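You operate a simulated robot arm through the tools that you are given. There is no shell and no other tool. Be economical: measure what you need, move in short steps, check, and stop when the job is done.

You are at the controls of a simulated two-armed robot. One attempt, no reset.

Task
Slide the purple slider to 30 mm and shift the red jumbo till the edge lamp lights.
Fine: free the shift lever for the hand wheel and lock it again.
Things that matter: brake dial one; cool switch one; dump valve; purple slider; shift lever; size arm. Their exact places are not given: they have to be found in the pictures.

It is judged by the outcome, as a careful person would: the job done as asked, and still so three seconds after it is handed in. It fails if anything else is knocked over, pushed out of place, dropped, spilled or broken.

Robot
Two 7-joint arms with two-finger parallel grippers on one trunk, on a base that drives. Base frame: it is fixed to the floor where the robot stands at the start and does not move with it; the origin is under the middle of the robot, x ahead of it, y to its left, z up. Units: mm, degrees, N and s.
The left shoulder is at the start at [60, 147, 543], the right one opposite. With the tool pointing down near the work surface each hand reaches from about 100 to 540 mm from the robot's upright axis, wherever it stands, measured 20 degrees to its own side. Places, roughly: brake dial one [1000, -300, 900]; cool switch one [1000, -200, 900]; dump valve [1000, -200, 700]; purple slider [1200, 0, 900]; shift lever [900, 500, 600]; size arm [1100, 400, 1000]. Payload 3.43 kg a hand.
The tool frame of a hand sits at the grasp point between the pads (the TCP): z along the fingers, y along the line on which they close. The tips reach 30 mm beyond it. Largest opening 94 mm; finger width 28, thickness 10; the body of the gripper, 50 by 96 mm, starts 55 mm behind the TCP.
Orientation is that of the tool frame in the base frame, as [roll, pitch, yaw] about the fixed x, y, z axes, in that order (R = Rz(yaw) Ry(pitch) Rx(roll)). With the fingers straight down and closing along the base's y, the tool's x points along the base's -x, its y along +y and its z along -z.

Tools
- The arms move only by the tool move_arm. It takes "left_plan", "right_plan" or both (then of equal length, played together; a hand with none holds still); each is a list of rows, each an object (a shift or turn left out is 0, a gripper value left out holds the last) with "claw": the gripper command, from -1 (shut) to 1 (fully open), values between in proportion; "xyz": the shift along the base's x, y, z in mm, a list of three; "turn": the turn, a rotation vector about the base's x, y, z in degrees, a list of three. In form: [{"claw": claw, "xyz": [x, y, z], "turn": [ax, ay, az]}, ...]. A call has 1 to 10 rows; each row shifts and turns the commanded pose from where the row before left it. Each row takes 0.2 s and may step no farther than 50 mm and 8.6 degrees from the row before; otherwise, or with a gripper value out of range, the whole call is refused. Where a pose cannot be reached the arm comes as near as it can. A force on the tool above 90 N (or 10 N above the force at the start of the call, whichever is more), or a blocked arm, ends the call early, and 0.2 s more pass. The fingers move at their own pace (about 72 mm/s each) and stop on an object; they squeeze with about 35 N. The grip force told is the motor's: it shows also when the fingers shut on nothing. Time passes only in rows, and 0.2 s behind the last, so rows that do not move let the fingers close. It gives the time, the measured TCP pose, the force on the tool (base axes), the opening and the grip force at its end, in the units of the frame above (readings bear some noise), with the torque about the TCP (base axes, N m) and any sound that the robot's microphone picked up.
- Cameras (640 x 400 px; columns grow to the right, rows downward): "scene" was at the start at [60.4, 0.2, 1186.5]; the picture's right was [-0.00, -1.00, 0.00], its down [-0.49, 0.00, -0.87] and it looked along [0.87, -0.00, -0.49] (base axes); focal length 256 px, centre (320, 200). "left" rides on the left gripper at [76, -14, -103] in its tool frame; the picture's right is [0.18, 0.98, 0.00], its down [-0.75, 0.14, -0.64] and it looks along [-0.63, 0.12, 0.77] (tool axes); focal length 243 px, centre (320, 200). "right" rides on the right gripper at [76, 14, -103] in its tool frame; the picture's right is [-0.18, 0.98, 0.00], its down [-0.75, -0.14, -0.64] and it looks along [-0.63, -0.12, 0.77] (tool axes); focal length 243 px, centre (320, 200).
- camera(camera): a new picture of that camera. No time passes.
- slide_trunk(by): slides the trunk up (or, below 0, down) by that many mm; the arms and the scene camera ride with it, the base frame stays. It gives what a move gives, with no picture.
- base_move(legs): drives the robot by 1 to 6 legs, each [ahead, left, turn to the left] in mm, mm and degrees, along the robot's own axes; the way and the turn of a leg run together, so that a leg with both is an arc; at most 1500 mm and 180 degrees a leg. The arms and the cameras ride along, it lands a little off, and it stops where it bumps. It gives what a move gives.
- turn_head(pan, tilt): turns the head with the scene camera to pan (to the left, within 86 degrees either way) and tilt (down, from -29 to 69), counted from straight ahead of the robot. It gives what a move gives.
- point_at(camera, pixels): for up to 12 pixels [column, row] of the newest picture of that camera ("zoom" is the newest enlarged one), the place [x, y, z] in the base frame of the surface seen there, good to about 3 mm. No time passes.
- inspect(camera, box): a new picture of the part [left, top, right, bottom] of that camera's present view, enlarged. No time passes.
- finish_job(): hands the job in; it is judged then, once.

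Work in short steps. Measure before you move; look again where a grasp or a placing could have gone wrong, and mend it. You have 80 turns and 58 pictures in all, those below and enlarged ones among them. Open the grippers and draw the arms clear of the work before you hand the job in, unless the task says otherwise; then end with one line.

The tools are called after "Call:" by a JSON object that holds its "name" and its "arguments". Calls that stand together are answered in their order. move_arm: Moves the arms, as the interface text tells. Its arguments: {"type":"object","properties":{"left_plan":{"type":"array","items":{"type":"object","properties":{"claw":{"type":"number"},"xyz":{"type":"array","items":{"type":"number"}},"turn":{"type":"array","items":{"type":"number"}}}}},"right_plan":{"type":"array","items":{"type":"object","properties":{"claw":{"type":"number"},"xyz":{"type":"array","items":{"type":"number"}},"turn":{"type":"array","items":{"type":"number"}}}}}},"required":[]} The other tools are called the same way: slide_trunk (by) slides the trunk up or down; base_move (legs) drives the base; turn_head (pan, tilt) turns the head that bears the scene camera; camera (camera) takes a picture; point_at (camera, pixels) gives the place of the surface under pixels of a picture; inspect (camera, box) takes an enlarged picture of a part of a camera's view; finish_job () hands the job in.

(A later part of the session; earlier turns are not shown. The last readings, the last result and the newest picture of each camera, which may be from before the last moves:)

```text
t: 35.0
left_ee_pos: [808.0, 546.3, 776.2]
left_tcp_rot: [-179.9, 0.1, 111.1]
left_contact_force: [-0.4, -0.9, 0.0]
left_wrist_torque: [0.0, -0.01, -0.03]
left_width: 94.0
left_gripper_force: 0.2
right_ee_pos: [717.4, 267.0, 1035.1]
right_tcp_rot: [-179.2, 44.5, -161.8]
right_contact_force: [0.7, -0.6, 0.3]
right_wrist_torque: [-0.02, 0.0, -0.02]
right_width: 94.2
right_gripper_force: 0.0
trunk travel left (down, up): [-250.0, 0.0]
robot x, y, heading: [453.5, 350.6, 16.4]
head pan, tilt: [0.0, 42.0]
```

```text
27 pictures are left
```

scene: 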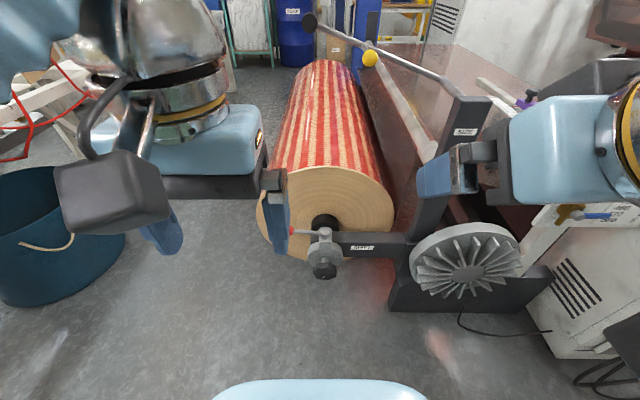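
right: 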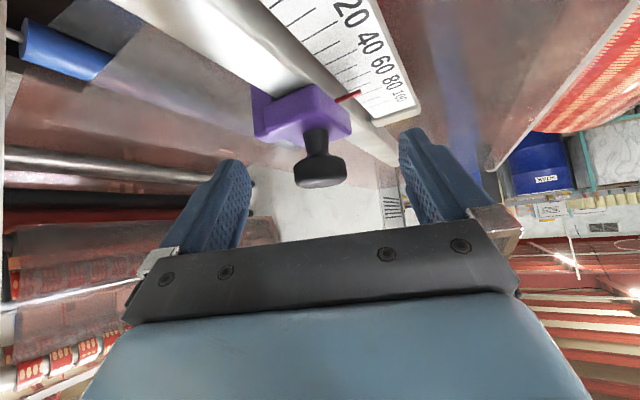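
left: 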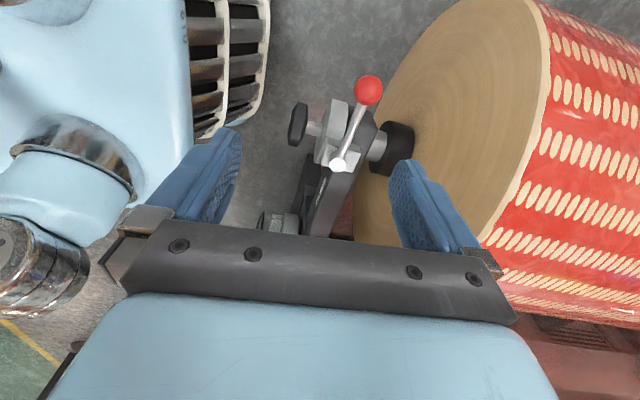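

Ball at (368,90), pivot at (338,163) in the left view; I measure.

Call:
{"name": "point_at", "arguments": {"camera": "left", "pixels": [[368, 90], [368, 102], [360, 115], [348, 143], [338, 163], [297, 125], [430, 60]]}}

```text
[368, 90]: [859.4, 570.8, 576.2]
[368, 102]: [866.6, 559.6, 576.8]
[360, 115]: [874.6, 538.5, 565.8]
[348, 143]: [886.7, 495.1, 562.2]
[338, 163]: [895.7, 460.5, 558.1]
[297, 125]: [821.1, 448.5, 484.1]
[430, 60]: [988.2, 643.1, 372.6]
```

Ball centre ≈(862,560,568). I move over it and descend with open fingers.

Call:
{"name": "move_arm", "arguments": {"left_plan": [{"claw": 1, "xyz": [27, 7, -35]}, {"xyz": [27, 7, -35]}, {"xyz": [0, 0, -40]}, {"xyz": [0, 0, -40]}, {"xyz": [0, 0, -40]}, {"xyz": [0, 0, -14]}, {}]}}

Call:
{"name": "camera", "arguments": {"camera": "left"}}

```text
t: 36.5
left_ee_pos: [862.1, 561.5, 575.3]
left_tcp_rot: [180.0, 0.1, 111.3]
left_contact_force: [-0.5, -0.2, 0.5]
left_wrist_torque: [0.0, -0.01, 0.04]
left_width: 93.9
left_gripper_force: 0.0
right_ee_pos: [717.4, 266.8, 1034.8]
right_tcp_rot: [-179.1, 44.6, -161.8]
right_contact_force: [-0.3, -0.1, -1.2]
right_wrist_torque: [-0.02, -0.02, -0.02]
right_width: 94.1
right_gripper_force: 0.1
trunk travel left (down, up): [-250.0, 0.0]
robot x, y, heading: [456.8, 343.6, 16.4]
head pan, tilt: [0.0, 42.0]
```

```text
26 pictures are left
```

left: 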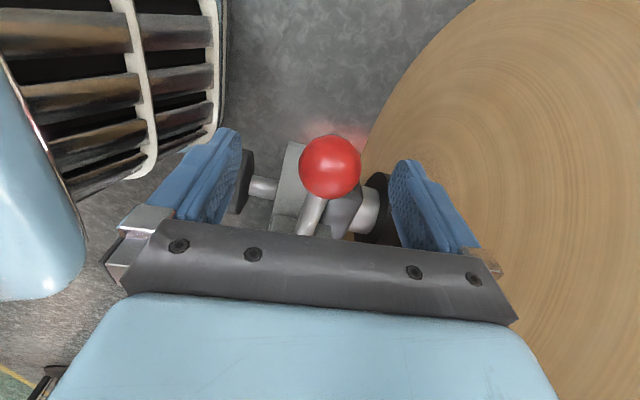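

Ball lies between the pads. I close on it and swing two small steps toward me as a test.

Call:
{"name": "move_arm", "arguments": {"left_plan": [{"claw": -1}, {}, {}, {}, {}, {"xyz": [-14.9, -5.7, 0], "turn": [0, 0, 8.5]}, {"xyz": [-13.8, -7.8, 0], "turn": [0, 0, 8.5]}, {}]}}

Call:
{"name": "camera", "arguments": {"camera": "left"}}

```text
t: 38.4
left_ee_pos: [833.3, 547.1, 574.6]
left_tcp_rot: [179.9, 0.1, 128.4]
left_contact_force: [-4.0, 9.3, 29.2]
left_wrist_torque: [0.75, 0.59, 0.1]
left_width: 34.9
left_gripper_force: 45.3
right_ee_pos: [715.6, 265.5, 1035.0]
right_tcp_rot: [-179.0, 44.5, -161.8]
right_contact_force: [-0.3, -0.3, 0.1]
right_wrist_torque: [0.01, 0.0, -0.01]
right_width: 93.9
right_gripper_force: 0.2
trunk travel left (down, up): [-250.0, 0.0]
robot x, y, heading: [455.9, 346.1, 16.6]
head pan, tilt: [0.0, 42.0]
```

```text
25 pictures are left
```

left: 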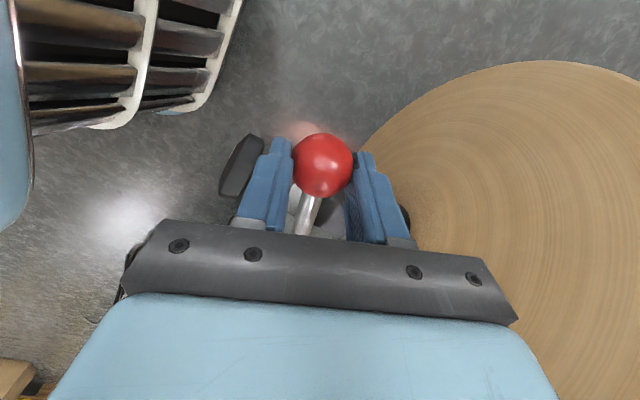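

The lever follows, but with 29 N upward on the tool, so the ball seems to rise along its arc. I raise 6 mm and read.

Call:
{"name": "move_arm", "arguments": {"left_plan": [{"xyz": [0, 0, 6]}, {}]}}

Call:
{"name": "inspect", "arguments": {"camera": "scene", "box": [240, 150, 400, 310]}}

```text
t: 39.0
left_ee_pos: [831.2, 547.8, 575.8]
left_tcp_rot: [-179.6, -0.1, 128.2]
left_contact_force: [2.8, -2.6, -37.9]
left_wrist_torque: [-0.17, -0.17, -0.01]
left_width: 35.3
left_gripper_force: 44.8
right_ee_pos: [718.0, 266.7, 1033.3]
right_tcp_rot: [-179.1, 44.3, -161.8]
right_contact_force: [0.2, -0.1, 0.6]
right_wrist_torque: [0.02, 0.0, 0.04]
right_width: 94.0
right_gripper_force: 0.0
trunk travel left (down, up): [-250.0, 0.0]
robot x, y, heading: [458.2, 348.8, 16.2]
head pan, tilt: [0.0, 42.0]
```

```text
2.50 times, centred on (320, 230) of scene
```

zoom: 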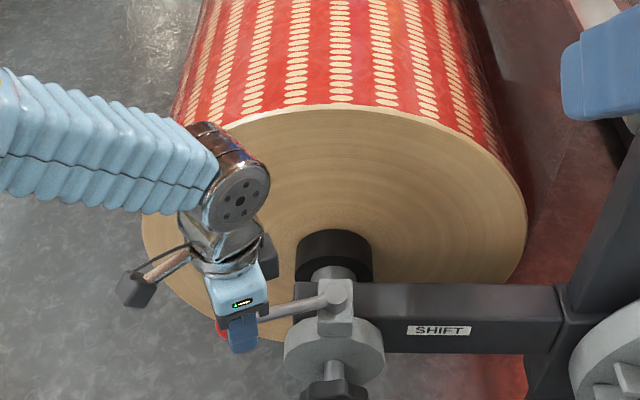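

It is only a stiff ~3 mm offset; the lever swings in the horizontal. I go down 3 mm and continue swinging.

Call:
{"name": "move_arm", "arguments": {"left_plan": [{"xyz": [0, 0, -3]}, {"xyz": [-12.5, -9.7, 0], "turn": [0, 0, 8.5]}, {"xyz": [-10.9, -11.5, 0], "turn": [0, 0, 8.5]}, {"xyz": [-9.1, -13, 0], "turn": [0, 0, 8.5]}, {}]}}

```text
t: 40.1
left_ee_pos: [799.7, 512.9, 577.8]
left_tcp_rot: [-179.9, 0.2, 153.9]
left_contact_force: [5.8, -7.5, -26.9]
left_wrist_torque: [-0.31, -0.56, -0.16]
left_width: 35.1
left_gripper_force: 44.7
right_ee_pos: [718.1, 265.6, 1034.9]
right_tcp_rot: [-179.0, 44.4, -161.8]
right_contact_force: [-0.3, 0.3, -0.1]
right_wrist_torque: [0.0, -0.02, 0.02]
right_width: 94.1
right_gripper_force: 0.1
trunk travel left (down, up): [-250.0, 0.0]
robot x, y, heading: [456.4, 349.1, 16.2]
head pan, tilt: [0.0, 42.0]
```

At ~43° with no stop yet; I go on.

Call:
{"name": "move_arm", "arguments": {"left_plan": [{"xyz": [0, 0, -3]}, {"xyz": [-7.1, -14.2, 0], "turn": [0, 0, 8.5]}, {"xyz": [-4.9, -15.1, 0], "turn": [0, 0, 8.5]}, {}]}}

```text
t: 41.1
left_ee_pos: [789.0, 483.9, 576.0]
left_tcp_rot: [-180.0, 0.3, 171.0]
left_contact_force: [9.5, 14.2, 37.0]
left_wrist_torque: [0.38, 0.11, -0.1]
left_width: 35.1
left_gripper_force: 45.1
right_ee_pos: [716.6, 266.3, 1035.4]
right_tcp_rot: [-179.0, 44.5, -161.8]
right_contact_force: [-1.1, -0.5, 0.0]
right_wrist_torque: [-0.01, 0.0, 0.03]
right_width: 93.9
right_gripper_force: 0.0
trunk travel left (down, up): [-250.0, 0.0]
robot x, y, heading: [454.6, 345.4, 16.7]
head pan, tilt: [0.0, 42.0]
```

At ~60°, resisting force is +14 N in y. One more step to see whether there's a stop.

Call:
{"name": "move_arm", "arguments": {"left_plan": [{"xyz": [0, 0, 2]}, {"xyz": [-2.6, -15.6, 0], "turn": [0, 0, 8.5]}, {}]}}

Call:
{"name": "inspect", "arguments": {"camera": "scene", "box": [240, 150, 400, 310]}}

```text
t: 41.8
left_ee_pos: [788.8, 485.0, 573.6]
left_tcp_rot: [178.9, 0.0, 178.7]
left_contact_force: [6.6, 28.7, 8.4]
left_wrist_torque: [0.89, 0.06, -0.24]
left_width: 34.8
left_gripper_force: 45.1
right_ee_pos: [717.9, 269.2, 1033.6]
right_tcp_rot: [-179.1, 44.3, -161.7]
right_contact_force: [-0.8, 0.7, -0.1]
right_wrist_torque: [0.01, 0.0, -0.02]
right_width: 94.0
right_gripper_force: 0.0
trunk travel left (down, up): [-250.0, 0.0]
robot x, y, heading: [454.9, 348.1, 16.2]
head pan, tilt: [0.0, 42.0]
stopped in row 3 (left hand): the force on the tool passed its limit at 101 N (the readings are from after the stop); the commanded pose is now the measured one
```

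```text
2.50 times, centred on (320, 230) of scene
```

zoom: 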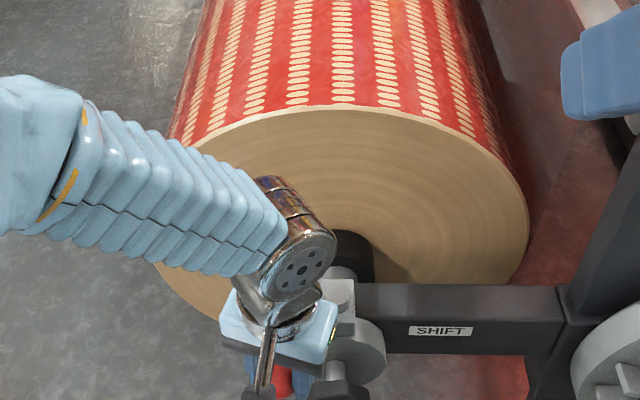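

Stop at ~60°: lever freed. I release and lift the left hand, then draw it back to the left.

Call:
{"name": "move_arm", "arguments": {"left_plan": [{"claw": 1}, {}, {}, {"xyz": [0, 0, 40]}, {"xyz": [0, 0, 45]}, {"xyz": [0, 0, 45]}, {"xyz": [0, 0, 45]}, {"xyz": [-12, 40, 30]}, {"xyz": [-12, 40, 30]}, {"xyz": [-12, 40, 30]}]}}

Call:
{"name": "inspect", "arguments": {"camera": "scene", "box": [240, 190, 400, 310]}}

```text
refused: row 8 steps farther than a row can; nothing moved
```

```text
3.33 times, centred on (320, 250) of scene
```

zoom: 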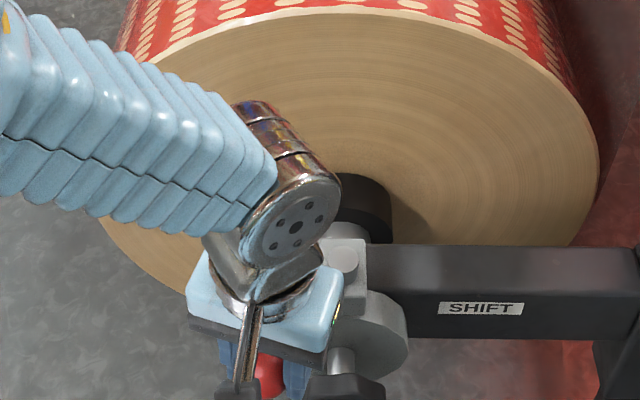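

One row was too long; I repeat with shorter rows.

Call:
{"name": "move_arm", "arguments": {"left_plan": [{"claw": 1}, {}, {}, {"xyz": [0, 0, 40]}, {"xyz": [0, 0, 45]}, {"xyz": [0, 0, 45]}, {"xyz": [0, 0, 45]}, {"xyz": [-10, 35, 25]}, {"xyz": [-10, 35, 25]}, {"xyz": [-10, 35, 25]}]}}

Call:
{"name": "inspect", "arguments": {"camera": "scene", "box": [240, 190, 400, 310]}}

```text
t: 44.0
left_ee_pos: [757.6, 585.2, 824.2]
left_tcp_rot: [179.2, -0.2, 178.3]
left_contact_force: [-0.4, -0.4, -0.2]
left_wrist_torque: [0.0, 0.03, 0.0]
left_width: 93.9
left_gripper_force: 0.0
right_ee_pos: [717.5, 267.6, 1034.7]
right_tcp_rot: [-179.0, 44.5, -161.8]
right_contact_force: [-0.6, 0.2, 0.0]
right_wrist_torque: [0.01, 0.04, 0.02]
right_width: 94.1
right_gripper_force: 0.0
trunk travel left (down, up): [-250.0, 0.0]
robot x, y, heading: [454.8, 349.6, 16.1]
head pan, tilt: [0.0, 42.0]
```

```text
3.33 times, centred on (320, 250) of scene
```

zoom: 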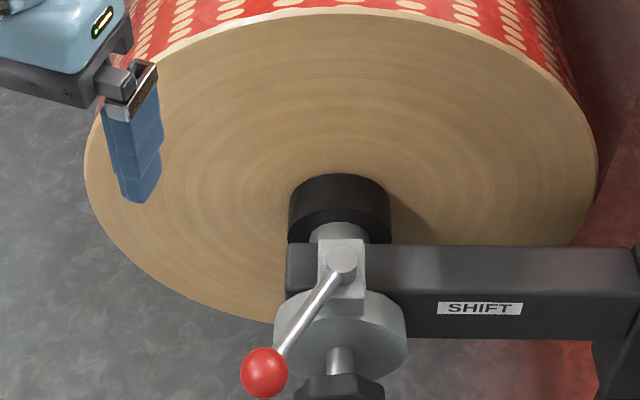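

Lever now free, ball at about (788,480,573). For the wheel I need the right hand horizontal; I back the robot 170 mm and shift 90 mm left for room.

Call:
{"name": "base_move", "arguments": {"legs": [[-170, 0, 0], [0, 90, 0.2]]}}

Call:
{"name": "move_arm", "arguments": {"right_plan": [{"claw": 1, "xyz": [30, 13, -20], "turn": [2.4, -8.1, 0]}, {"xyz": [30, 13, -20], "turn": [2.4, -8.1, 0]}, {"xyz": [30, 13, -20], "turn": [2.4, -8.1, 0]}, {"xyz": [30, 13, -20], "turn": [2.4, -8.1, 0]}, {"xyz": [30, 13, -20], "turn": [2.4, -8.1, 0]}, {"xyz": [20, 12, -30], "turn": [1.0, -3.3, 0]}, {"xyz": [0, 6, -45]}, {"xyz": [0, 6, -45]}, {"xyz": [0, 6, -45]}]}}

```text
t: 46.2
left_ee_pos: [565.5, 627.5, 824.1]
left_tcp_rot: [179.2, -0.1, 178.6]
left_contact_force: [0.7, 1.0, -0.5]
left_wrist_torque: [-0.01, 0.0, 0.01]
left_width: 93.8
left_gripper_force: 0.1
right_ee_pos: [525.1, 309.0, 1034.1]
right_tcp_rot: [-179.1, 44.4, -161.5]
right_contact_force: [0.0, 0.2, -0.1]
right_wrist_torque: [0.0, -0.01, 0.01]
right_width: 93.8
right_gripper_force: 0.1
trunk travel left (down, up): [-250.0, 0.0]
robot x, y, heading: [262.3, 389.0, 16.5]
head pan, tilt: [0.0, 42.0]
```

```text
t: 48.0
left_ee_pos: [565.4, 628.3, 824.1]
left_tcp_rot: [179.2, -0.1, 178.6]
left_contact_force: [0.0, 0.9, 0.7]
left_wrist_torque: [0.02, 0.0, -0.01]
left_width: 94.0
left_gripper_force: 0.1
right_ee_pos: [670.3, 479.0, 865.3]
right_tcp_rot: [69.3, 84.9, 99.0]
right_contact_force: [-0.1, -0.2, 0.6]
right_wrist_torque: [0.0, 0.01, 0.02]
right_width: 94.2
right_gripper_force: 0.0
right hand out of reach, approached as far as the arm can: row 7, 8, 9
trunk travel left (down, up): [-250.0, 0.0]
robot x, y, heading: [264.8, 387.9, 16.5]
head pan, tilt: [0.0, 42.0]
stopped in row 9 (right hand): the arm was blocked; the commanded pose is now the measured one
```

The right hand drifted to y 479 and was blocked; I look.

Call:
{"name": "camera", "arguments": {"camera": "scene"}}

```text
20 pictures are left
```

scene: 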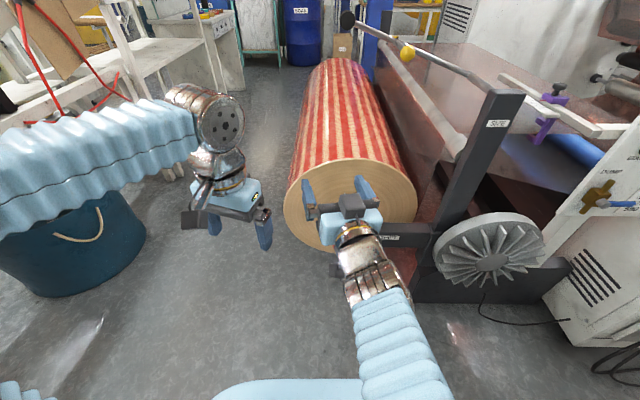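

The forearm and hand are straight (wrist at its limit): too close and high. I lower the trunk 250 mm and back up ~45 mm so the forearm can stay level at the wheel's height.

Call:
{"name": "slide_trunk", "arguments": {"by": -250}}

Call:
{"name": "base_move", "arguments": {"legs": [[-50, 0, 0]]}}

Call:
{"name": "move_arm", "arguments": {"right_plan": [{"xyz": [20, -10, 0], "turn": [0, 0, -6.5]}, {"xyz": [20, -10, 0], "turn": [0, 0, -6.5]}, {"xyz": [10, -10, 0]}, {}]}}

```text
t: 50.6
left_ee_pos: [564.6, 627.9, 574.0]
left_tcp_rot: [179.2, -0.2, 178.6]
left_contact_force: [1.3, 0.2, 0.0]
left_wrist_torque: [0.0, 0.01, 0.04]
left_width: 94.1
left_gripper_force: 0.0
right_ee_pos: [670.0, 478.1, 615.0]
right_tcp_rot: [69.7, 84.8, 99.1]
right_contact_force: [-0.3, 0.4, -0.5]
right_wrist_torque: [-0.02, 0.04, -0.04]
right_width: 94.1
right_gripper_force: 0.1
trunk travel left (down, up): [0.0, 250.0]
robot x, y, heading: [265.3, 388.1, 16.5]
head pan, tilt: [0.0, 42.0]
```

```text
t: 51.5
left_ee_pos: [515.8, 614.0, 574.9]
left_tcp_rot: [179.1, -0.2, 178.7]
left_contact_force: [-0.5, -0.3, 0.0]
left_wrist_torque: [-0.01, -0.01, 0.01]
left_width: 94.0
left_gripper_force: 0.0
right_ee_pos: [620.2, 465.2, 615.5]
right_tcp_rot: [69.5, 85.0, 99.0]
right_contact_force: [-0.4, -0.2, 0.5]
right_wrist_torque: [-0.04, 0.01, 0.01]
right_width: 94.0
right_gripper_force: 0.0
trunk travel left (down, up): [0.0, 250.0]
robot x, y, heading: [217.6, 373.3, 16.5]
head pan, tilt: [0.0, 42.0]
```

```text
t: 52.2
left_ee_pos: [514.7, 613.6, 575.2]
left_tcp_rot: [179.2, -0.1, 178.7]
left_contact_force: [1.0, 0.5, 0.5]
left_wrist_torque: [-0.01, -0.02, 0.0]
left_width: 94.4
left_gripper_force: 0.2
right_ee_pos: [624.0, 477.3, 630.7]
right_tcp_rot: [78.1, 79.6, 104.3]
right_contact_force: [-0.1, -0.2, 0.2]
right_wrist_torque: [-0.02, -0.01, 0.01]
right_width: 93.8
right_gripper_force: 0.1
trunk travel left (down, up): [0.0, 250.0]
robot x, y, heading: [215.2, 374.1, 16.9]
head pan, tilt: [0.0, 42.0]
stopped in row 3 (right hand): the arm was blocked; the commanded pose is now the measured one
```

Stuck near joint limits. I relieve: tilt slightly down, raise, and move right toward the last good pose.

Call:
{"name": "move_arm", "arguments": {"right_plan": [{"xyz": [0, 0, 20], "turn": [-2.4, 8.1, 0]}, {"xyz": [6, -25, 15], "turn": [-2.4, 8.1, 0]}, {"xyz": [8, -28, 10], "turn": [0, 0, -8]}, {"xyz": [8, -28, 0], "turn": [0, 0, -8]}, {"xyz": [8, -28, 0]}, {}]}}

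Call:
{"name": "camera", "arguments": {"camera": "scene"}}

```text
t: 53.6
left_ee_pos: [514.8, 613.7, 575.1]
left_tcp_rot: [179.2, -0.1, 178.8]
left_contact_force: [0.6, -0.3, 0.0]
left_wrist_torque: [0.0, -0.01, -0.03]
left_width: 93.8
left_gripper_force: 0.0
right_ee_pos: [654.7, 369.3, 676.5]
right_tcp_rot: [139.4, 70.6, 147.9]
right_contact_force: [0.4, 0.8, 0.1]
right_wrist_torque: [-0.03, 0.0, 0.01]
right_width: 94.3
right_gripper_force: 0.1
trunk travel left (down, up): [0.0, 250.0]
robot x, y, heading: [215.8, 374.8, 16.4]
head pan, tilt: [0.0, 42.0]
```

```text
19 pictures are left
```

scene: 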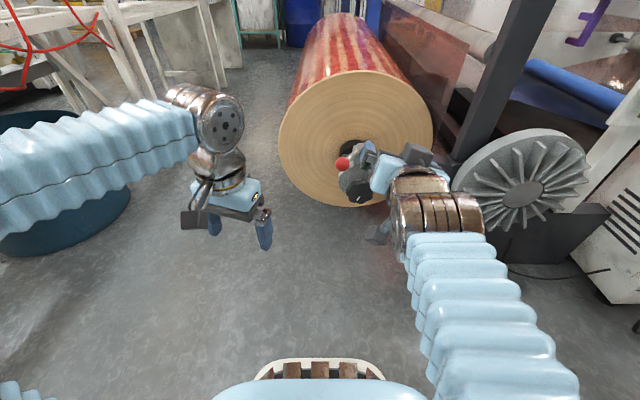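

Recovered: tool points heading 10°, 15° down. I move forward and down to before the wheel, keeping this tilt for now.

Call:
{"name": "move_arm", "arguments": {"right_plan": [{"xyz": [20, 6, 0]}, {"xyz": [20, 6, -15]}, {"xyz": [10, 5, -30]}, {"xyz": [5, 5, -30]}, {"xyz": [2, 5, -35]}, {"xyz": [0, 5, -35]}, {"xyz": [0, 2, -35]}, {"xyz": [0, 2, -30]}, {}]}}

```text
t: 55.6
left_ee_pos: [515.6, 613.8, 574.7]
left_tcp_rot: [179.3, -0.1, 178.7]
left_contact_force: [0.2, 1.2, -0.8]
left_wrist_torque: [0.02, -0.01, 0.01]
left_width: 93.9
left_gripper_force: 0.0
right_ee_pos: [712.2, 405.0, 465.4]
right_tcp_rot: [139.4, 70.8, 148.0]
right_contact_force: [0.6, -0.1, -0.2]
right_wrist_torque: [-0.03, 0.02, -0.01]
right_width: 94.4
right_gripper_force: 0.1
trunk travel left (down, up): [0.0, 250.0]
robot x, y, heading: [215.3, 374.5, 16.4]
head pan, tilt: [0.0, 42.0]
```

Good. Now I level the tool to point along the wheel axis and look with the right camera.

Call:
{"name": "move_arm", "arguments": {"right_plan": [{"turn": [2.05, -7.05, 3.05]}, {"turn": [2.05, -7.05, 3.05]}, {}]}}

Call:
{"name": "camera", "arguments": {"camera": "right"}}

```text
t: 56.4
left_ee_pos: [515.5, 612.8, 575.0]
left_tcp_rot: [179.2, -0.1, 178.7]
left_contact_force: [-0.2, 0.4, -0.1]
left_wrist_torque: [-0.01, -0.01, 0.0]
left_width: 94.1
left_gripper_force: 0.0
right_ee_pos: [728.3, 419.0, 468.1]
right_tcp_rot: [89.5, 76.3, 106.0]
right_contact_force: [-0.4, -0.4, 0.5]
right_wrist_torque: [-0.03, 0.01, -0.03]
right_width: 94.0
right_gripper_force: 0.0
right hand out of reach, approached as far as the arm can: row 1, 2
trunk travel left (down, up): [0.0, 250.0]
robot x, y, heading: [214.3, 371.1, 16.6]
head pan, tilt: [0.0, 42.0]
```

```text
18 pictures are left
```

right: 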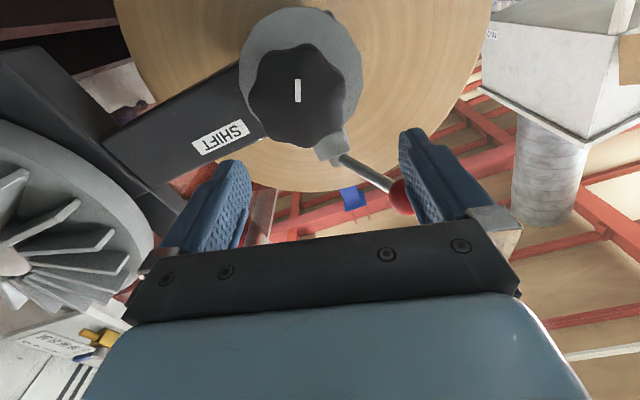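

The tool now points along the axis exactly. Wheel centre appears at (298,95); measure.

Call:
{"name": "point_at", "arguments": {"camera": "right", "pixels": [[290, 95], [298, 85], [298, 103], [255, 95], [338, 95], [298, 50], [298, 138], [300, 20], [405, 195], [380, 150]]}}

```text
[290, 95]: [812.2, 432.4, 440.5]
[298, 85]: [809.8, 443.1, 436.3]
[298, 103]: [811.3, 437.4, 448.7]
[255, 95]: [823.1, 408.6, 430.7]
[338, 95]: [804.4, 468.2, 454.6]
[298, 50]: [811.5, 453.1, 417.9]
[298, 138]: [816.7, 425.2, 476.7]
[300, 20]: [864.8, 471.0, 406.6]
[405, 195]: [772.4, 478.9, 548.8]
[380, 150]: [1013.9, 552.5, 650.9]
```

Wheel centre ≈(813,438,445), face at u≈904. I lower then advance so the pads straddle it (TCP u≈912).

Call:
{"name": "move_arm", "arguments": {"right_plan": [{"xyz": [0, 0, -12]}, {"xyz": [16, 1, -11]}, {"xyz": [20, 5, 0]}, {"xyz": [20, 5, 0]}, {"xyz": [20, 5, 0]}, {"xyz": [17, 5, 0]}, {}]}}

Call:
{"name": "camera", "arguments": {"camera": "right"}}

```text
t: 58.0
left_ee_pos: [515.2, 613.4, 575.1]
left_tcp_rot: [179.2, -0.2, 178.7]
left_contact_force: [0.5, -0.6, 0.0]
left_wrist_torque: [-0.01, -0.01, 0.0]
left_width: 93.9
left_gripper_force: 0.0
right_ee_pos: [822.5, 439.4, 445.1]
right_tcp_rot: [89.6, 76.4, 106.0]
right_contact_force: [0.8, 0.8, 0.4]
right_wrist_torque: [0.0, 0.0, -0.05]
right_width: 93.9
right_gripper_force: 0.0
trunk travel left (down, up): [0.0, 250.0]
robot x, y, heading: [216.2, 373.2, 16.6]
head pan, tilt: [0.0, 42.0]
```

```text
17 pictures are left
```

right: 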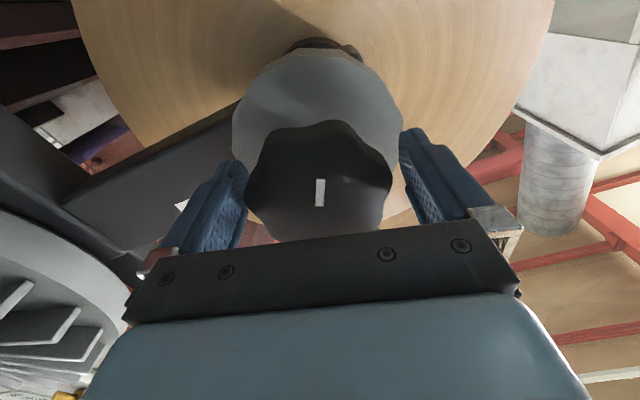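

Wheel is centred between the pads. I close, and turn the head to see the lamp and the slider fork.

Call:
{"name": "move_arm", "arguments": {"right_plan": [{"claw": -1}, {}, {}, {}]}}

Call:
{"name": "turn_head", "arguments": {"pan": -45, "tilt": 10}}

Call:
{"name": "camera", "arguments": {"camera": "scene"}}

```text
t: 59.0
left_ee_pos: [515.8, 613.0, 574.5]
left_tcp_rot: [179.2, -0.2, 178.7]
left_contact_force: [0.2, -0.2, 0.1]
left_wrist_torque: [-0.03, 0.0, 0.0]
left_width: 93.7
left_gripper_force: 0.0
right_ee_pos: [823.1, 437.2, 444.5]
right_tcp_rot: [89.8, 76.3, 106.1]
right_contact_force: [10.5, -12.6, -1.7]
right_wrist_torque: [-0.04, 0.33, -1.04]
right_width: 79.7
right_gripper_force: 44.6
trunk travel left (down, up): [0.0, 250.0]
robot x, y, heading: [219.7, 371.7, 16.9]
head pan, tilt: [0.0, 42.0]
```

```text
t: 60.2
left_ee_pos: [515.7, 614.4, 575.0]
left_tcp_rot: [179.1, -0.2, 178.7]
left_contact_force: [0.4, 0.2, -0.9]
left_wrist_torque: [-0.01, 0.01, -0.01]
left_width: 94.0
left_gripper_force: 0.0
right_ee_pos: [822.2, 438.7, 444.8]
right_tcp_rot: [89.7, 76.2, 106.0]
right_contact_force: [16.1, -24.1, -1.2]
right_wrist_torque: [0.07, 0.38, -0.61]
right_width: 79.6
right_gripper_force: 44.9
trunk travel left (down, up): [0.0, 250.0]
robot x, y, heading: [214.0, 375.1, 16.8]
head pan, tilt: [-45.0, 10.0]
```

```text
16 pictures are left
```

scene: 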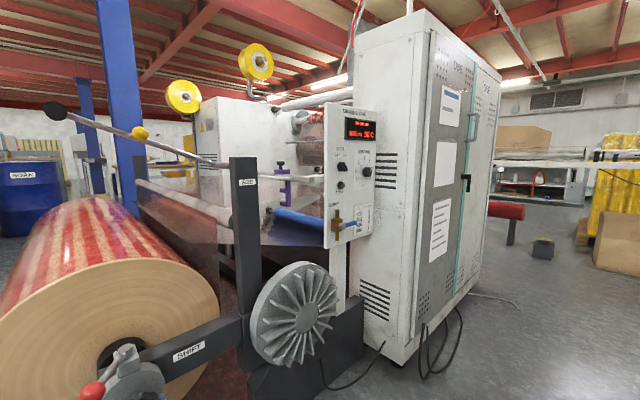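

Excellent view: lamp at (340,185), fork at (284,180). I zoom.

Call:
{"name": "inspect", "arguments": {"camera": "scene", "box": [250, 130, 380, 250]}}

```text
3.33 times, centred on (315, 190) of scene
```

zoom: 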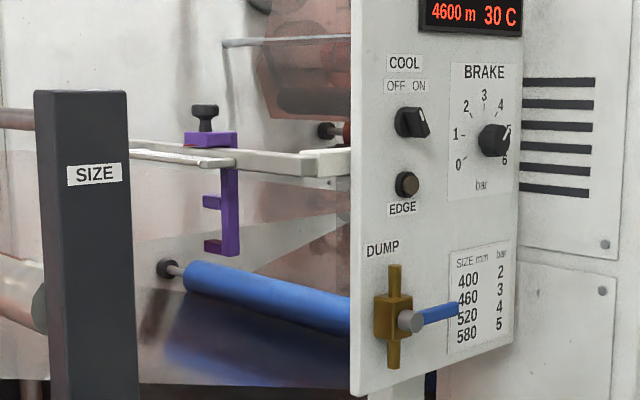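

I sample surfaces around the fork to see where the web's edge lies.

Call:
{"name": "point_at", "arguments": {"camera": "zoom", "pixels": [[225, 248], [212, 248], [228, 200], [170, 230], [260, 222], [300, 225], [300, 215], [170, 250], [300, 205], [270, 240], [406, 185], [150, 220]]}}

```text
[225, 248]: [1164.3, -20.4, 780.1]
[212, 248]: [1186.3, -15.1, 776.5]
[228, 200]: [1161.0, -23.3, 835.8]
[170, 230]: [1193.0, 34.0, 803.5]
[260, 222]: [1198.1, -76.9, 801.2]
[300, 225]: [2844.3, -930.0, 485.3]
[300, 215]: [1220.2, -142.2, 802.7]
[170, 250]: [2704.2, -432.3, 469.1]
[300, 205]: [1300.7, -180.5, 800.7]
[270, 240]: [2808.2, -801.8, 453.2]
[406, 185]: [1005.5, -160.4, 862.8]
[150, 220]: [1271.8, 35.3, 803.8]
```

Call:
{"name": "point_at", "arguments": {"camera": "zoom", "pixels": [[260, 226], [260, 229], [260, 232], [260, 235], [180, 234], [180, 238], [180, 242], [180, 246], [300, 218], [300, 221], [205, 232], [205, 236]]}}

```text
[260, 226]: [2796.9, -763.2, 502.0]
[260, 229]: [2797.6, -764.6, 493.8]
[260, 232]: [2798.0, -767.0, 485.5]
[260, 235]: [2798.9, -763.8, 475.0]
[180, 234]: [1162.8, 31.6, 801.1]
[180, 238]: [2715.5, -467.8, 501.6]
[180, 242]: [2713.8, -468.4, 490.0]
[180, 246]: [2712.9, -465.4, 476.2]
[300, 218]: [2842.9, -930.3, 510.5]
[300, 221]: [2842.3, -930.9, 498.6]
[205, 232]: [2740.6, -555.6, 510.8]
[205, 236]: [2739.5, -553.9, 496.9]
```

The web edge lies close to the fork. I turn the wheel clockwise ~68° and look at lamp and forces.

Call:
{"name": "move_arm", "arguments": {"right_plan": [{"turn": [7.8, 2.3, 0]}, {"turn": [7.8, 2.3, 0]}, {"turn": [7.8, 2.3, 0]}, {"turn": [7.8, 2.3, 0]}, {"turn": [7.8, 2.3, 0]}, {"turn": [7.8, 2.3, 0]}, {"turn": [7.8, 2.3, 0]}, {"turn": [7.8, 2.3, 0]}, {}]}}

Call:
{"name": "inspect", "arguments": {"camera": "scene", "box": [60, 130, 380, 400]}}

```text
t: 62.2
left_ee_pos: [514.6, 614.1, 575.0]
left_tcp_rot: [179.3, -0.1, 178.7]
left_contact_force: [0.7, -0.7, 0.7]
left_wrist_torque: [-0.06, -0.02, -0.03]
left_width: 94.2
left_gripper_force: 0.0
right_ee_pos: [819.6, 441.3, 448.5]
right_tcp_rot: [89.6, 11.2, 106.6]
right_contact_force: [12.3, 17.0, 27.3]
right_wrist_torque: [-0.4, 0.85, 0.49]
right_width: 79.4
right_gripper_force: 44.3
trunk travel left (down, up): [0.0, 250.0]
robot x, y, heading: [215.3, 373.0, 16.6]
head pan, tilt: [-45.0, 10.0]
```

```text
1.48 times, centred on (220, 265) of scene
```

zoom: 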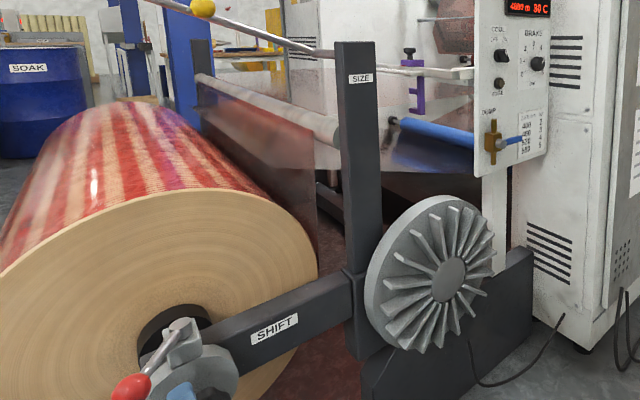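

Turned 65° easily. I measure the roll face, web edge and lamp.

Call:
{"name": "point_at", "arguments": {"camera": "zoom", "pixels": [[130, 230], [250, 270], [60, 300], [200, 230], [230, 240], [280, 250], [100, 350], [290, 300], [40, 260], [180, 260]]}}

Call:
{"name": "inspect", "arguments": {"camera": "scene", "box": [250, 150, 350, 230]}}

```text
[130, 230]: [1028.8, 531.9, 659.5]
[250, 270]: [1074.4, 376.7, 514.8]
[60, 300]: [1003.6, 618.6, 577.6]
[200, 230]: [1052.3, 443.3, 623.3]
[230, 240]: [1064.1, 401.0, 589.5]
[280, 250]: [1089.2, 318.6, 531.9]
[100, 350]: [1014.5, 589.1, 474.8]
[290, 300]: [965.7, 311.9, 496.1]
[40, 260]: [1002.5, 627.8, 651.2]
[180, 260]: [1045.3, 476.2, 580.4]
```

```text
5.00 times, centred on (300, 190) of scene
```

zoom: 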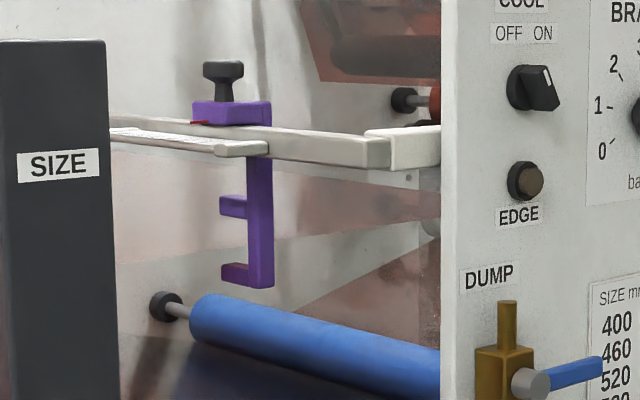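

Face u≈1137 now vs ≈1129 earlier: clockwise seems to move the roll away. I sample the web edge again to confirm.

Call:
{"name": "point_at", "arguments": {"camera": "zoom", "pixels": [[305, 212], [305, 218], [305, 222], [305, 226], [305, 230], [305, 234], [185, 236], [185, 242], [185, 246], [185, 250], [185, 254], [185, 258]]}}

```text
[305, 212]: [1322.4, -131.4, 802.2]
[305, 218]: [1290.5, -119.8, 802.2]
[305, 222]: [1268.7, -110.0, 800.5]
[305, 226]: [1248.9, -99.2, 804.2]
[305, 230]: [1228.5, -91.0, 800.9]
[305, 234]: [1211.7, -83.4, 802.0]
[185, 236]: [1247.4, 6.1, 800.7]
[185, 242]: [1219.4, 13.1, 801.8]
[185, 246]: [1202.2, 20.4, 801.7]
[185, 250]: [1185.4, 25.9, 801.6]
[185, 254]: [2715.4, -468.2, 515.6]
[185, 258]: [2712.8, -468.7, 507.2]
```

Confirmed: the edge moved to u≈1135, away from the fork. I measure the fork arms exactly.

Call:
{"name": "point_at", "arguments": {"camera": "zoom", "pixels": [[225, 275], [235, 280], [240, 268], [226, 207], [236, 209], [244, 213], [252, 200], [265, 200], [258, 275], [268, 275], [236, 264], [200, 122]]}}

```text
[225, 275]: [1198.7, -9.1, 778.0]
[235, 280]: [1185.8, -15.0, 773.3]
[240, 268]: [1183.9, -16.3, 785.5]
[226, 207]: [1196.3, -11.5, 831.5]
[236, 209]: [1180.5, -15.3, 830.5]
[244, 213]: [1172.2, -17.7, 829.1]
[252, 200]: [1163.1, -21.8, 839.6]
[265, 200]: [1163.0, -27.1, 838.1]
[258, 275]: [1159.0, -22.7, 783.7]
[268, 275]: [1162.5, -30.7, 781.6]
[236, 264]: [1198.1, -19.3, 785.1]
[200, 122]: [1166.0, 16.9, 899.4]
```

Fork arms span u≈1120–1147 and the edge is at ≈1136, dark. I continue clockwise 33° and look at the lamp.

Call:
{"name": "move_arm", "arguments": {"right_plan": [{"turn": [7.8, 2.3, 0]}, {"turn": [7.8, 2.3, 0]}, {"turn": [7.8, 2.3, 0]}, {"turn": [7.8, 2.3, 0]}, {}]}}

Call:
{"name": "inspect", "arguments": {"camera": "scene", "box": [250, 150, 350, 230]}}

```text
t: 63.4
left_ee_pos: [514.7, 613.5, 575.6]
left_tcp_rot: [179.1, 0.0, 178.7]
left_contact_force: [0.6, -0.2, 0.1]
left_wrist_torque: [-0.02, 0.0, 0.0]
left_width: 93.9
left_gripper_force: 0.2
right_ee_pos: [821.8, 437.3, 449.5]
right_tcp_rot: [89.3, -21.3, 106.3]
right_contact_force: [19.1, -10.0, 48.5]
right_wrist_torque: [-0.42, 1.57, -0.23]
right_width: 77.4
right_gripper_force: 44.6
trunk travel left (down, up): [0.0, 250.0]
robot x, y, heading: [212.5, 376.1, 16.6]
head pan, tilt: [-45.0, 10.0]
```

```text
5.00 times, centred on (300, 190) of scene
```

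zoom: 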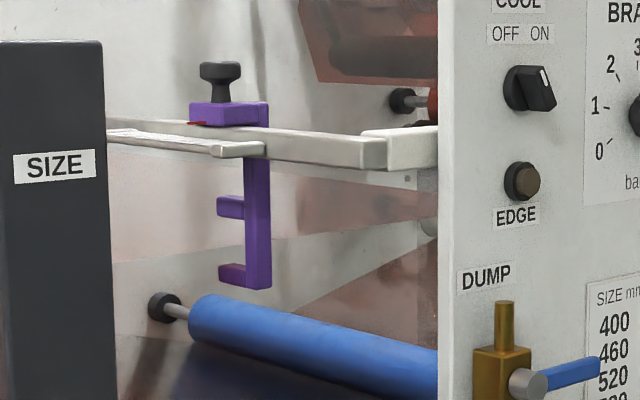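

Still dark. I sample the edge to learn the travel per turn.

Call:
{"name": "point_at", "arguments": {"camera": "zoom", "pixels": [[305, 226], [305, 229], [305, 232], [305, 235], [185, 241], [185, 244], [185, 247], [185, 250], [185, 253], [340, 222], [340, 225], [340, 228]]}}

```text
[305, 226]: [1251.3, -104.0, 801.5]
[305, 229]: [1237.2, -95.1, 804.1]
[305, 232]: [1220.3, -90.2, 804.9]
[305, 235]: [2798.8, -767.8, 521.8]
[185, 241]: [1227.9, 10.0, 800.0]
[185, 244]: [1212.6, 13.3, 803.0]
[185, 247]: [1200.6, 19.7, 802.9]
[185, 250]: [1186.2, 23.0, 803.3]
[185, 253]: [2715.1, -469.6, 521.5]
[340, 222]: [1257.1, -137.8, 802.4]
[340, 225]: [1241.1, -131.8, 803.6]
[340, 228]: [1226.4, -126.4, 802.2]
```

Edge ≈1138, dark. A likely beam place (mid-fork ≈1132, or pointer ≈1124) lies the other way; I turn back counter-clockwise 44° and look.

Call:
{"name": "move_arm", "arguments": {"right_plan": [{"turn": [-7.0, -2.1, 0]}, {"turn": [-7.0, -2.1, 0]}, {"turn": [-7.0, -2.1, 0]}, {"turn": [-7.0, -2.1, 0]}, {"turn": [-7.0, -2.1, 0]}, {"turn": [-7.0, -2.1, 0]}, {}]}}

Call:
{"name": "inspect", "arguments": {"camera": "scene", "box": [270, 165, 350, 215]}}

```text
t: 65.0
left_ee_pos: [514.8, 612.4, 575.5]
left_tcp_rot: [179.1, 0.0, 178.6]
left_contact_force: [0.2, -0.2, 0.3]
left_wrist_torque: [-0.03, -0.03, -0.02]
left_width: 94.1
left_gripper_force: 0.1
right_ee_pos: [822.1, 437.0, 450.1]
right_tcp_rot: [89.0, 22.8, 105.6]
right_contact_force: [31.2, -10.9, 46.5]
right_wrist_torque: [-0.32, 1.03, -0.07]
right_width: 77.4
right_gripper_force: 44.8
trunk travel left (down, up): [0.0, 250.0]
robot x, y, heading: [214.1, 376.2, 16.5]
head pan, tilt: [-45.0, 10.0]
```

```text
8.00 times, centred on (310, 190) of scene
```

zoom: 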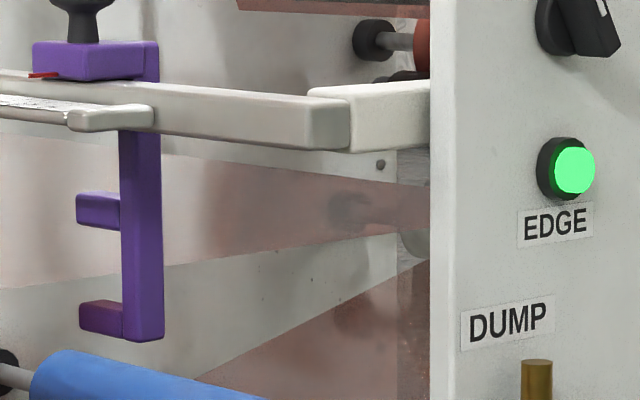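

The lamp is lit. To sit well within the window I turn another 7° and check.

Call:
{"name": "move_arm", "arguments": {"right_plan": [{"turn": [-6.7, -2.0, 0]}, {}]}}

Call:
{"name": "inspect", "arguments": {"camera": "scene", "box": [270, 165, 350, 215]}}

```text
t: 65.6
left_ee_pos: [514.3, 613.1, 574.7]
left_tcp_rot: [179.2, 0.1, 178.8]
left_contact_force: [-0.4, -0.3, 0.4]
left_wrist_torque: [-0.01, 0.0, 0.01]
left_width: 93.9
left_gripper_force: 0.0
right_ee_pos: [820.8, 437.6, 449.8]
right_tcp_rot: [89.0, 29.7, 105.7]
right_contact_force: [30.0, -8.9, 45.5]
right_wrist_torque: [-0.36, 0.83, -0.43]
right_width: 77.4
right_gripper_force: 44.4
trunk travel left (down, up): [0.0, 250.0]
robot x, y, heading: [212.5, 371.7, 16.4]
head pan, tilt: [-45.0, 10.0]
```

```text
8.00 times, centred on (310, 190) of scene
```

zoom: 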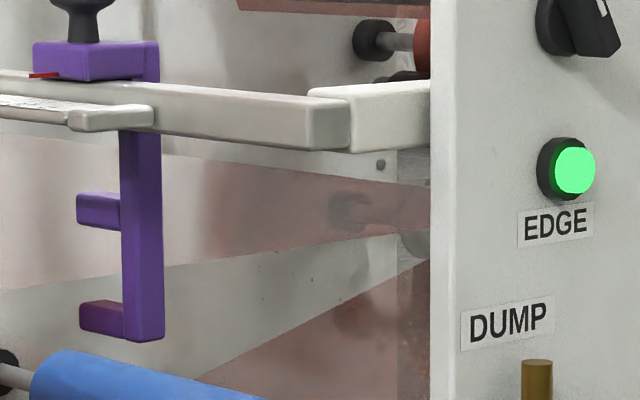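

Still lit. I relieve the sideways load (raise ~4 mm), open the fingers, and draw straight back.

Call:
{"name": "move_arm", "arguments": {"right_plan": [{"xyz": [-2, 1, 4]}, {"claw": 1}, {}, {}, {"xyz": [-20, -6, 0]}, {"xyz": [-25, -7, 0]}, {"xyz": [-25, -7, 0]}, {"xyz": [-25, -7, 0]}, {}]}}

Call:
{"name": "inspect", "arguments": {"camera": "scene", "box": [60, 160, 380, 400]}}

```text
t: 67.6
left_ee_pos: [514.9, 613.8, 574.2]
left_tcp_rot: [179.2, -0.1, 178.6]
left_contact_force: [-0.2, 0.0, -0.8]
left_wrist_torque: [0.03, -0.03, 0.01]
left_width: 93.9
left_gripper_force: 0.2
right_ee_pos: [728.2, 419.8, 450.7]
right_tcp_rot: [89.6, 29.6, 106.3]
right_contact_force: [-0.2, 0.1, -0.1]
right_wrist_torque: [0.0, -0.03, 0.02]
right_width: 94.0
right_gripper_force: 0.1
right hand out of reach, approached as far as the arm can: row 8
trunk travel left (down, up): [0.0, 250.0]
robot x, y, heading: [215.3, 369.5, 16.4]
head pan, tilt: [-45.0, 10.0]
```

```text
1.67 times, centred on (220, 280) of scene
```

zoom: 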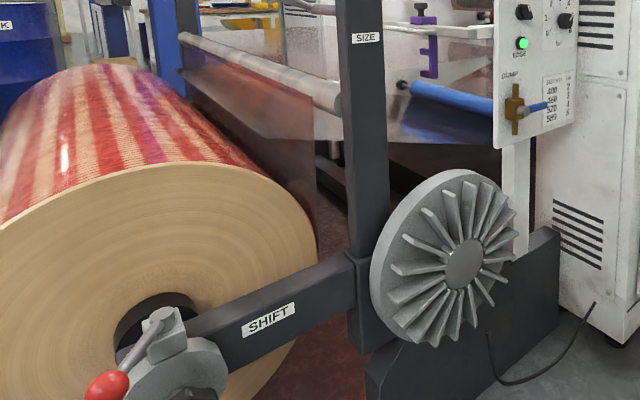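

Lamp still green after release. Now I fold the right arm up and back, before approaching with the left hand for locking.

Call:
{"name": "move_arm", "arguments": {"right_plan": [{"xyz": [0, 0, 10], "turn": [-2.3, 7.8, 0]}, {"xyz": [0, -5, 30], "turn": [-2.3, 7.8, 0]}, {"xyz": [0, -5, 40], "turn": [-2.3, 7.8, 0]}, {"xyz": [0, -10, 40], "turn": [-2.3, 7.8, 0]}, {"xyz": [-10, -15, 40], "turn": [-2.3, 7.8, 0]}, {"xyz": [-15, -15, 40]}, {"xyz": [-20, -15, 30]}, {"xyz": [-20, -15, 30]}, {}]}}

Call:
{"name": "slide_trunk", "arguments": {"by": 250}}

```text
t: 69.6
left_ee_pos: [516.5, 613.6, 574.1]
left_tcp_rot: [179.2, -0.2, 178.6]
left_contact_force: [0.4, 0.5, -0.9]
left_wrist_torque: [0.0, 0.02, 0.01]
left_width: 93.9
left_gripper_force: 0.1
right_ee_pos: [659.2, 336.5, 710.0]
right_tcp_rot: [134.3, 22.1, 126.7]
right_contact_force: [-0.8, 0.9, 0.3]
right_wrist_torque: [-0.06, -0.01, -0.02]
right_width: 93.8
right_gripper_force: 0.1
trunk travel left (down, up): [0.0, 250.0]
robot x, y, heading: [216.9, 373.8, 16.8]
head pan, tilt: [-45.0, 10.0]
```

```text
t: 72.1
left_ee_pos: [515.8, 613.0, 824.7]
left_tcp_rot: [179.2, -0.1, 178.7]
left_contact_force: [-0.5, -0.4, 0.0]
left_wrist_torque: [0.03, -0.01, 0.0]
left_width: 93.9
left_gripper_force: 0.1
right_ee_pos: [661.2, 336.1, 959.7]
right_tcp_rot: [134.4, 22.1, 126.7]
right_contact_force: [0.4, 0.2, -0.3]
right_wrist_torque: [0.02, 0.03, -0.01]
right_width: 93.9
right_gripper_force: 0.0
trunk travel left (down, up): [-250.0, 0.0]
robot x, y, heading: [214.2, 376.4, 16.7]
head pan, tilt: [-45.0, 10.0]
```

I pull the right hand back 80 mm and drive to the earlier lever-working place (223 ahead, 97 right).

Call:
{"name": "move_arm", "arguments": {"right_plan": [{"xyz": [-38, -11, 0]}, {"xyz": [-38, -11, 0]}, {}]}}

Call:
{"name": "base_move", "arguments": {"legs": [[0, -97, 0], [223, 0, -0.2]]}}

Call:
{"name": "turn_head", "arguments": {"pan": 0, "tilt": 42}}

Call:
{"name": "camera", "arguments": {"camera": "scene"}}

```text
t: 72.9
left_ee_pos: [515.0, 613.0, 825.3]
left_tcp_rot: [179.3, -0.1, 178.7]
left_contact_force: [-0.1, 0.5, -0.2]
left_wrist_torque: [0.0, -0.05, 0.0]
left_width: 94.0
left_gripper_force: 0.0
right_ee_pos: [583.3, 313.8, 961.7]
right_tcp_rot: [134.2, 22.1, 126.7]
right_contact_force: [0.2, 0.0, 0.0]
right_wrist_torque: [-0.01, 0.04, -0.04]
right_width: 93.9
right_gripper_force: 0.0
trunk travel left (down, up): [-250.0, 0.0]
robot x, y, heading: [215.6, 371.2, 17.0]
head pan, tilt: [-45.0, 10.0]
```

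```text
t: 75.4
left_ee_pos: [762.6, 582.5, 824.8]
left_tcp_rot: [179.2, 0.0, 178.3]
left_contact_force: [-0.5, -0.3, 0.6]
left_wrist_torque: [0.04, 0.0, 0.0]
left_width: 94.1
left_gripper_force: 0.0
right_ee_pos: [829.2, 283.1, 961.5]
right_tcp_rot: [134.3, 22.1, 126.3]
right_contact_force: [0.8, 0.7, 0.1]
right_wrist_torque: [0.0, -0.01, -0.04]
right_width: 93.9
right_gripper_force: 0.0
trunk travel left (down, up): [-250.0, 0.0]
robot x, y, heading: [459.6, 346.3, 16.2]
head pan, tilt: [-45.0, 10.0]
```

```text
t: 76.5
left_ee_pos: [763.0, 581.8, 824.1]
left_tcp_rot: [179.2, -0.1, 178.3]
left_contact_force: [0.4, 0.5, 0.4]
left_wrist_torque: [0.0, -0.01, 0.0]
left_width: 94.0
left_gripper_force: 0.0
right_ee_pos: [829.6, 281.1, 960.4]
right_tcp_rot: [134.3, 22.1, 126.3]
right_contact_force: [0.8, -0.4, 0.7]
right_wrist_torque: [-0.01, 0.0, 0.01]
right_width: 93.9
right_gripper_force: 0.1
trunk travel left (down, up): [-250.0, 0.0]
robot x, y, heading: [459.8, 344.0, 16.4]
head pan, tilt: [0.0, 42.0]
```

```text
8 pictures are left
```

scene: 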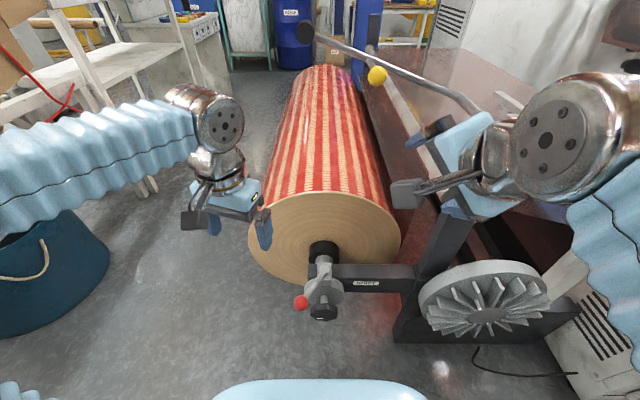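

Ball visible at (302,302); I measure it together with the lever.

Call:
{"name": "point_at", "arguments": {"camera": "scene", "pixels": [[301, 301], [299, 302], [304, 302], [314, 283], [323, 261], [323, 258]]}}

```text
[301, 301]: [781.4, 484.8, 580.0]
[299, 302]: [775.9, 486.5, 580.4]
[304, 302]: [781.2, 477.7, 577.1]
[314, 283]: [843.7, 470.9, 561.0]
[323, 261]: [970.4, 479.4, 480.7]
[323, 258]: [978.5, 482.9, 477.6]
```

Ball centre ≈(788,483,572). I go above it, align yaw −7°, descend, close.

Call:
{"name": "move_arm", "arguments": {"left_plan": [{"claw": 1, "xyz": [8, -33, -25], "turn": [0, 0, -7]}, {"xyz": [8, -33, -25]}, {"xyz": [9, -33, -25]}, {"xyz": [0, 0, -45]}, {"xyz": [0, 0, -45]}, {"xyz": [0, 0, -45]}, {"xyz": [0, 0, -40]}, {}]}}

Call:
{"name": "camera", "arguments": {"camera": "left"}}

```text
t: 78.3
left_ee_pos: [789.1, 485.3, 572.7]
left_tcp_rot: [179.2, -0.2, 171.4]
left_contact_force: [-0.4, -0.5, 0.2]
left_wrist_torque: [0.02, 0.01, 0.02]
left_width: 93.9
left_gripper_force: 0.0
right_ee_pos: [829.6, 281.8, 961.1]
right_tcp_rot: [134.2, 22.1, 126.2]
right_contact_force: [0.1, 0.2, 0.3]
right_wrist_torque: [-0.02, 0.02, 0.0]
right_width: 93.9
right_gripper_force: 0.0
trunk travel left (down, up): [-250.0, 0.0]
robot x, y, heading: [458.5, 349.3, 16.2]
head pan, tilt: [0.0, 42.0]
```

```text
7 pictures are left
```

left: 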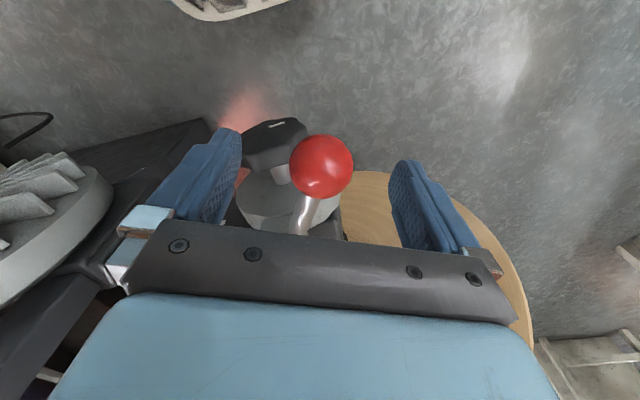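

Ball centred. I close and swing the lever back through its arc.

Call:
{"name": "move_arm", "arguments": {"left_plan": [{"claw": -1}, {}, {}, {}, {}, {"xyz": [4.9, 15.1, 0], "turn": [0, 0, -8.5]}, {"xyz": [7.1, 14.2, 0], "turn": [0, 0, -8.5]}, {"xyz": [9.1, 13, 0], "turn": [0, 0, -8.5]}, {"xyz": [10.9, 11.5, 0], "turn": [0, 0, -8.5]}, {}]}}

Call:
{"name": "move_arm", "arguments": {"left_plan": [{"xyz": [12.5, 9.7, 0], "turn": [0, 0, -8.5]}, {"xyz": [13.8, 7.8, 0], "turn": [0, 0, -8.5]}, {"xyz": [14.9, 5.7, 0], "turn": [0, 0, -8.5]}, {}]}}

```text
t: 80.5
left_ee_pos: [819.6, 538.3, 573.3]
left_tcp_rot: [179.2, 0.0, 137.2]
left_contact_force: [10.8, -6.6, 18.5]
left_wrist_torque: [-0.03, -0.2, 0.38]
left_width: 34.9
left_gripper_force: 44.8
right_ee_pos: [828.3, 282.1, 960.9]
right_tcp_rot: [134.3, 22.0, 126.3]
right_contact_force: [0.3, -0.2, -0.2]
right_wrist_torque: [-0.05, 0.0, 0.0]
right_width: 94.2
right_gripper_force: 0.1
trunk travel left (down, up): [-250.0, 0.0]
robot x, y, heading: [460.1, 344.3, 16.3]
head pan, tilt: [0.0, 42.0]
```

```text
t: 81.5
left_ee_pos: [860.5, 561.7, 574.8]
left_tcp_rot: [179.3, -0.3, 111.7]
left_contact_force: [-3.4, 3.8, 5.4]
left_wrist_torque: [0.6, 0.33, -0.53]
left_width: 35.0
left_gripper_force: 45.1
right_ee_pos: [829.0, 283.2, 960.4]
right_tcp_rot: [134.2, 22.1, 126.3]
right_contact_force: [0.3, 0.7, -0.4]
right_wrist_torque: [-0.03, -0.04, 0.0]
right_width: 93.9
right_gripper_force: 0.0
trunk travel left (down, up): [-250.0, 0.0]
robot x, y, heading: [458.1, 342.9, 16.3]
head pan, tilt: [0.0, 42.0]
```

Nearly at the original place; I push a bit further onto the stop.

Call:
{"name": "move_arm", "arguments": {"left_plan": [{"xyz": [4, 1.2, 0], "turn": [0, 0, -2]}, {"xyz": [4, 1, 0], "turn": [0, 0, -2]}, {}]}}

```text
t: 82.3
left_ee_pos: [867.6, 563.4, 573.3]
left_tcp_rot: [179.5, -0.2, 107.8]
left_contact_force: [-28.5, 3.0, 1.6]
left_wrist_torque: [-0.17, 0.65, 0.2]
left_width: 35.1
left_gripper_force: 45.3
right_ee_pos: [828.0, 282.2, 961.3]
right_tcp_rot: [134.3, 22.1, 126.2]
right_contact_force: [-0.8, 0.7, 0.1]
right_wrist_torque: [-0.01, -0.01, -0.04]
right_width: 94.2
right_gripper_force: 0.0
trunk travel left (down, up): [-250.0, 0.0]
robot x, y, heading: [460.0, 342.8, 16.1]
head pan, tilt: [0.0, 42.0]
```

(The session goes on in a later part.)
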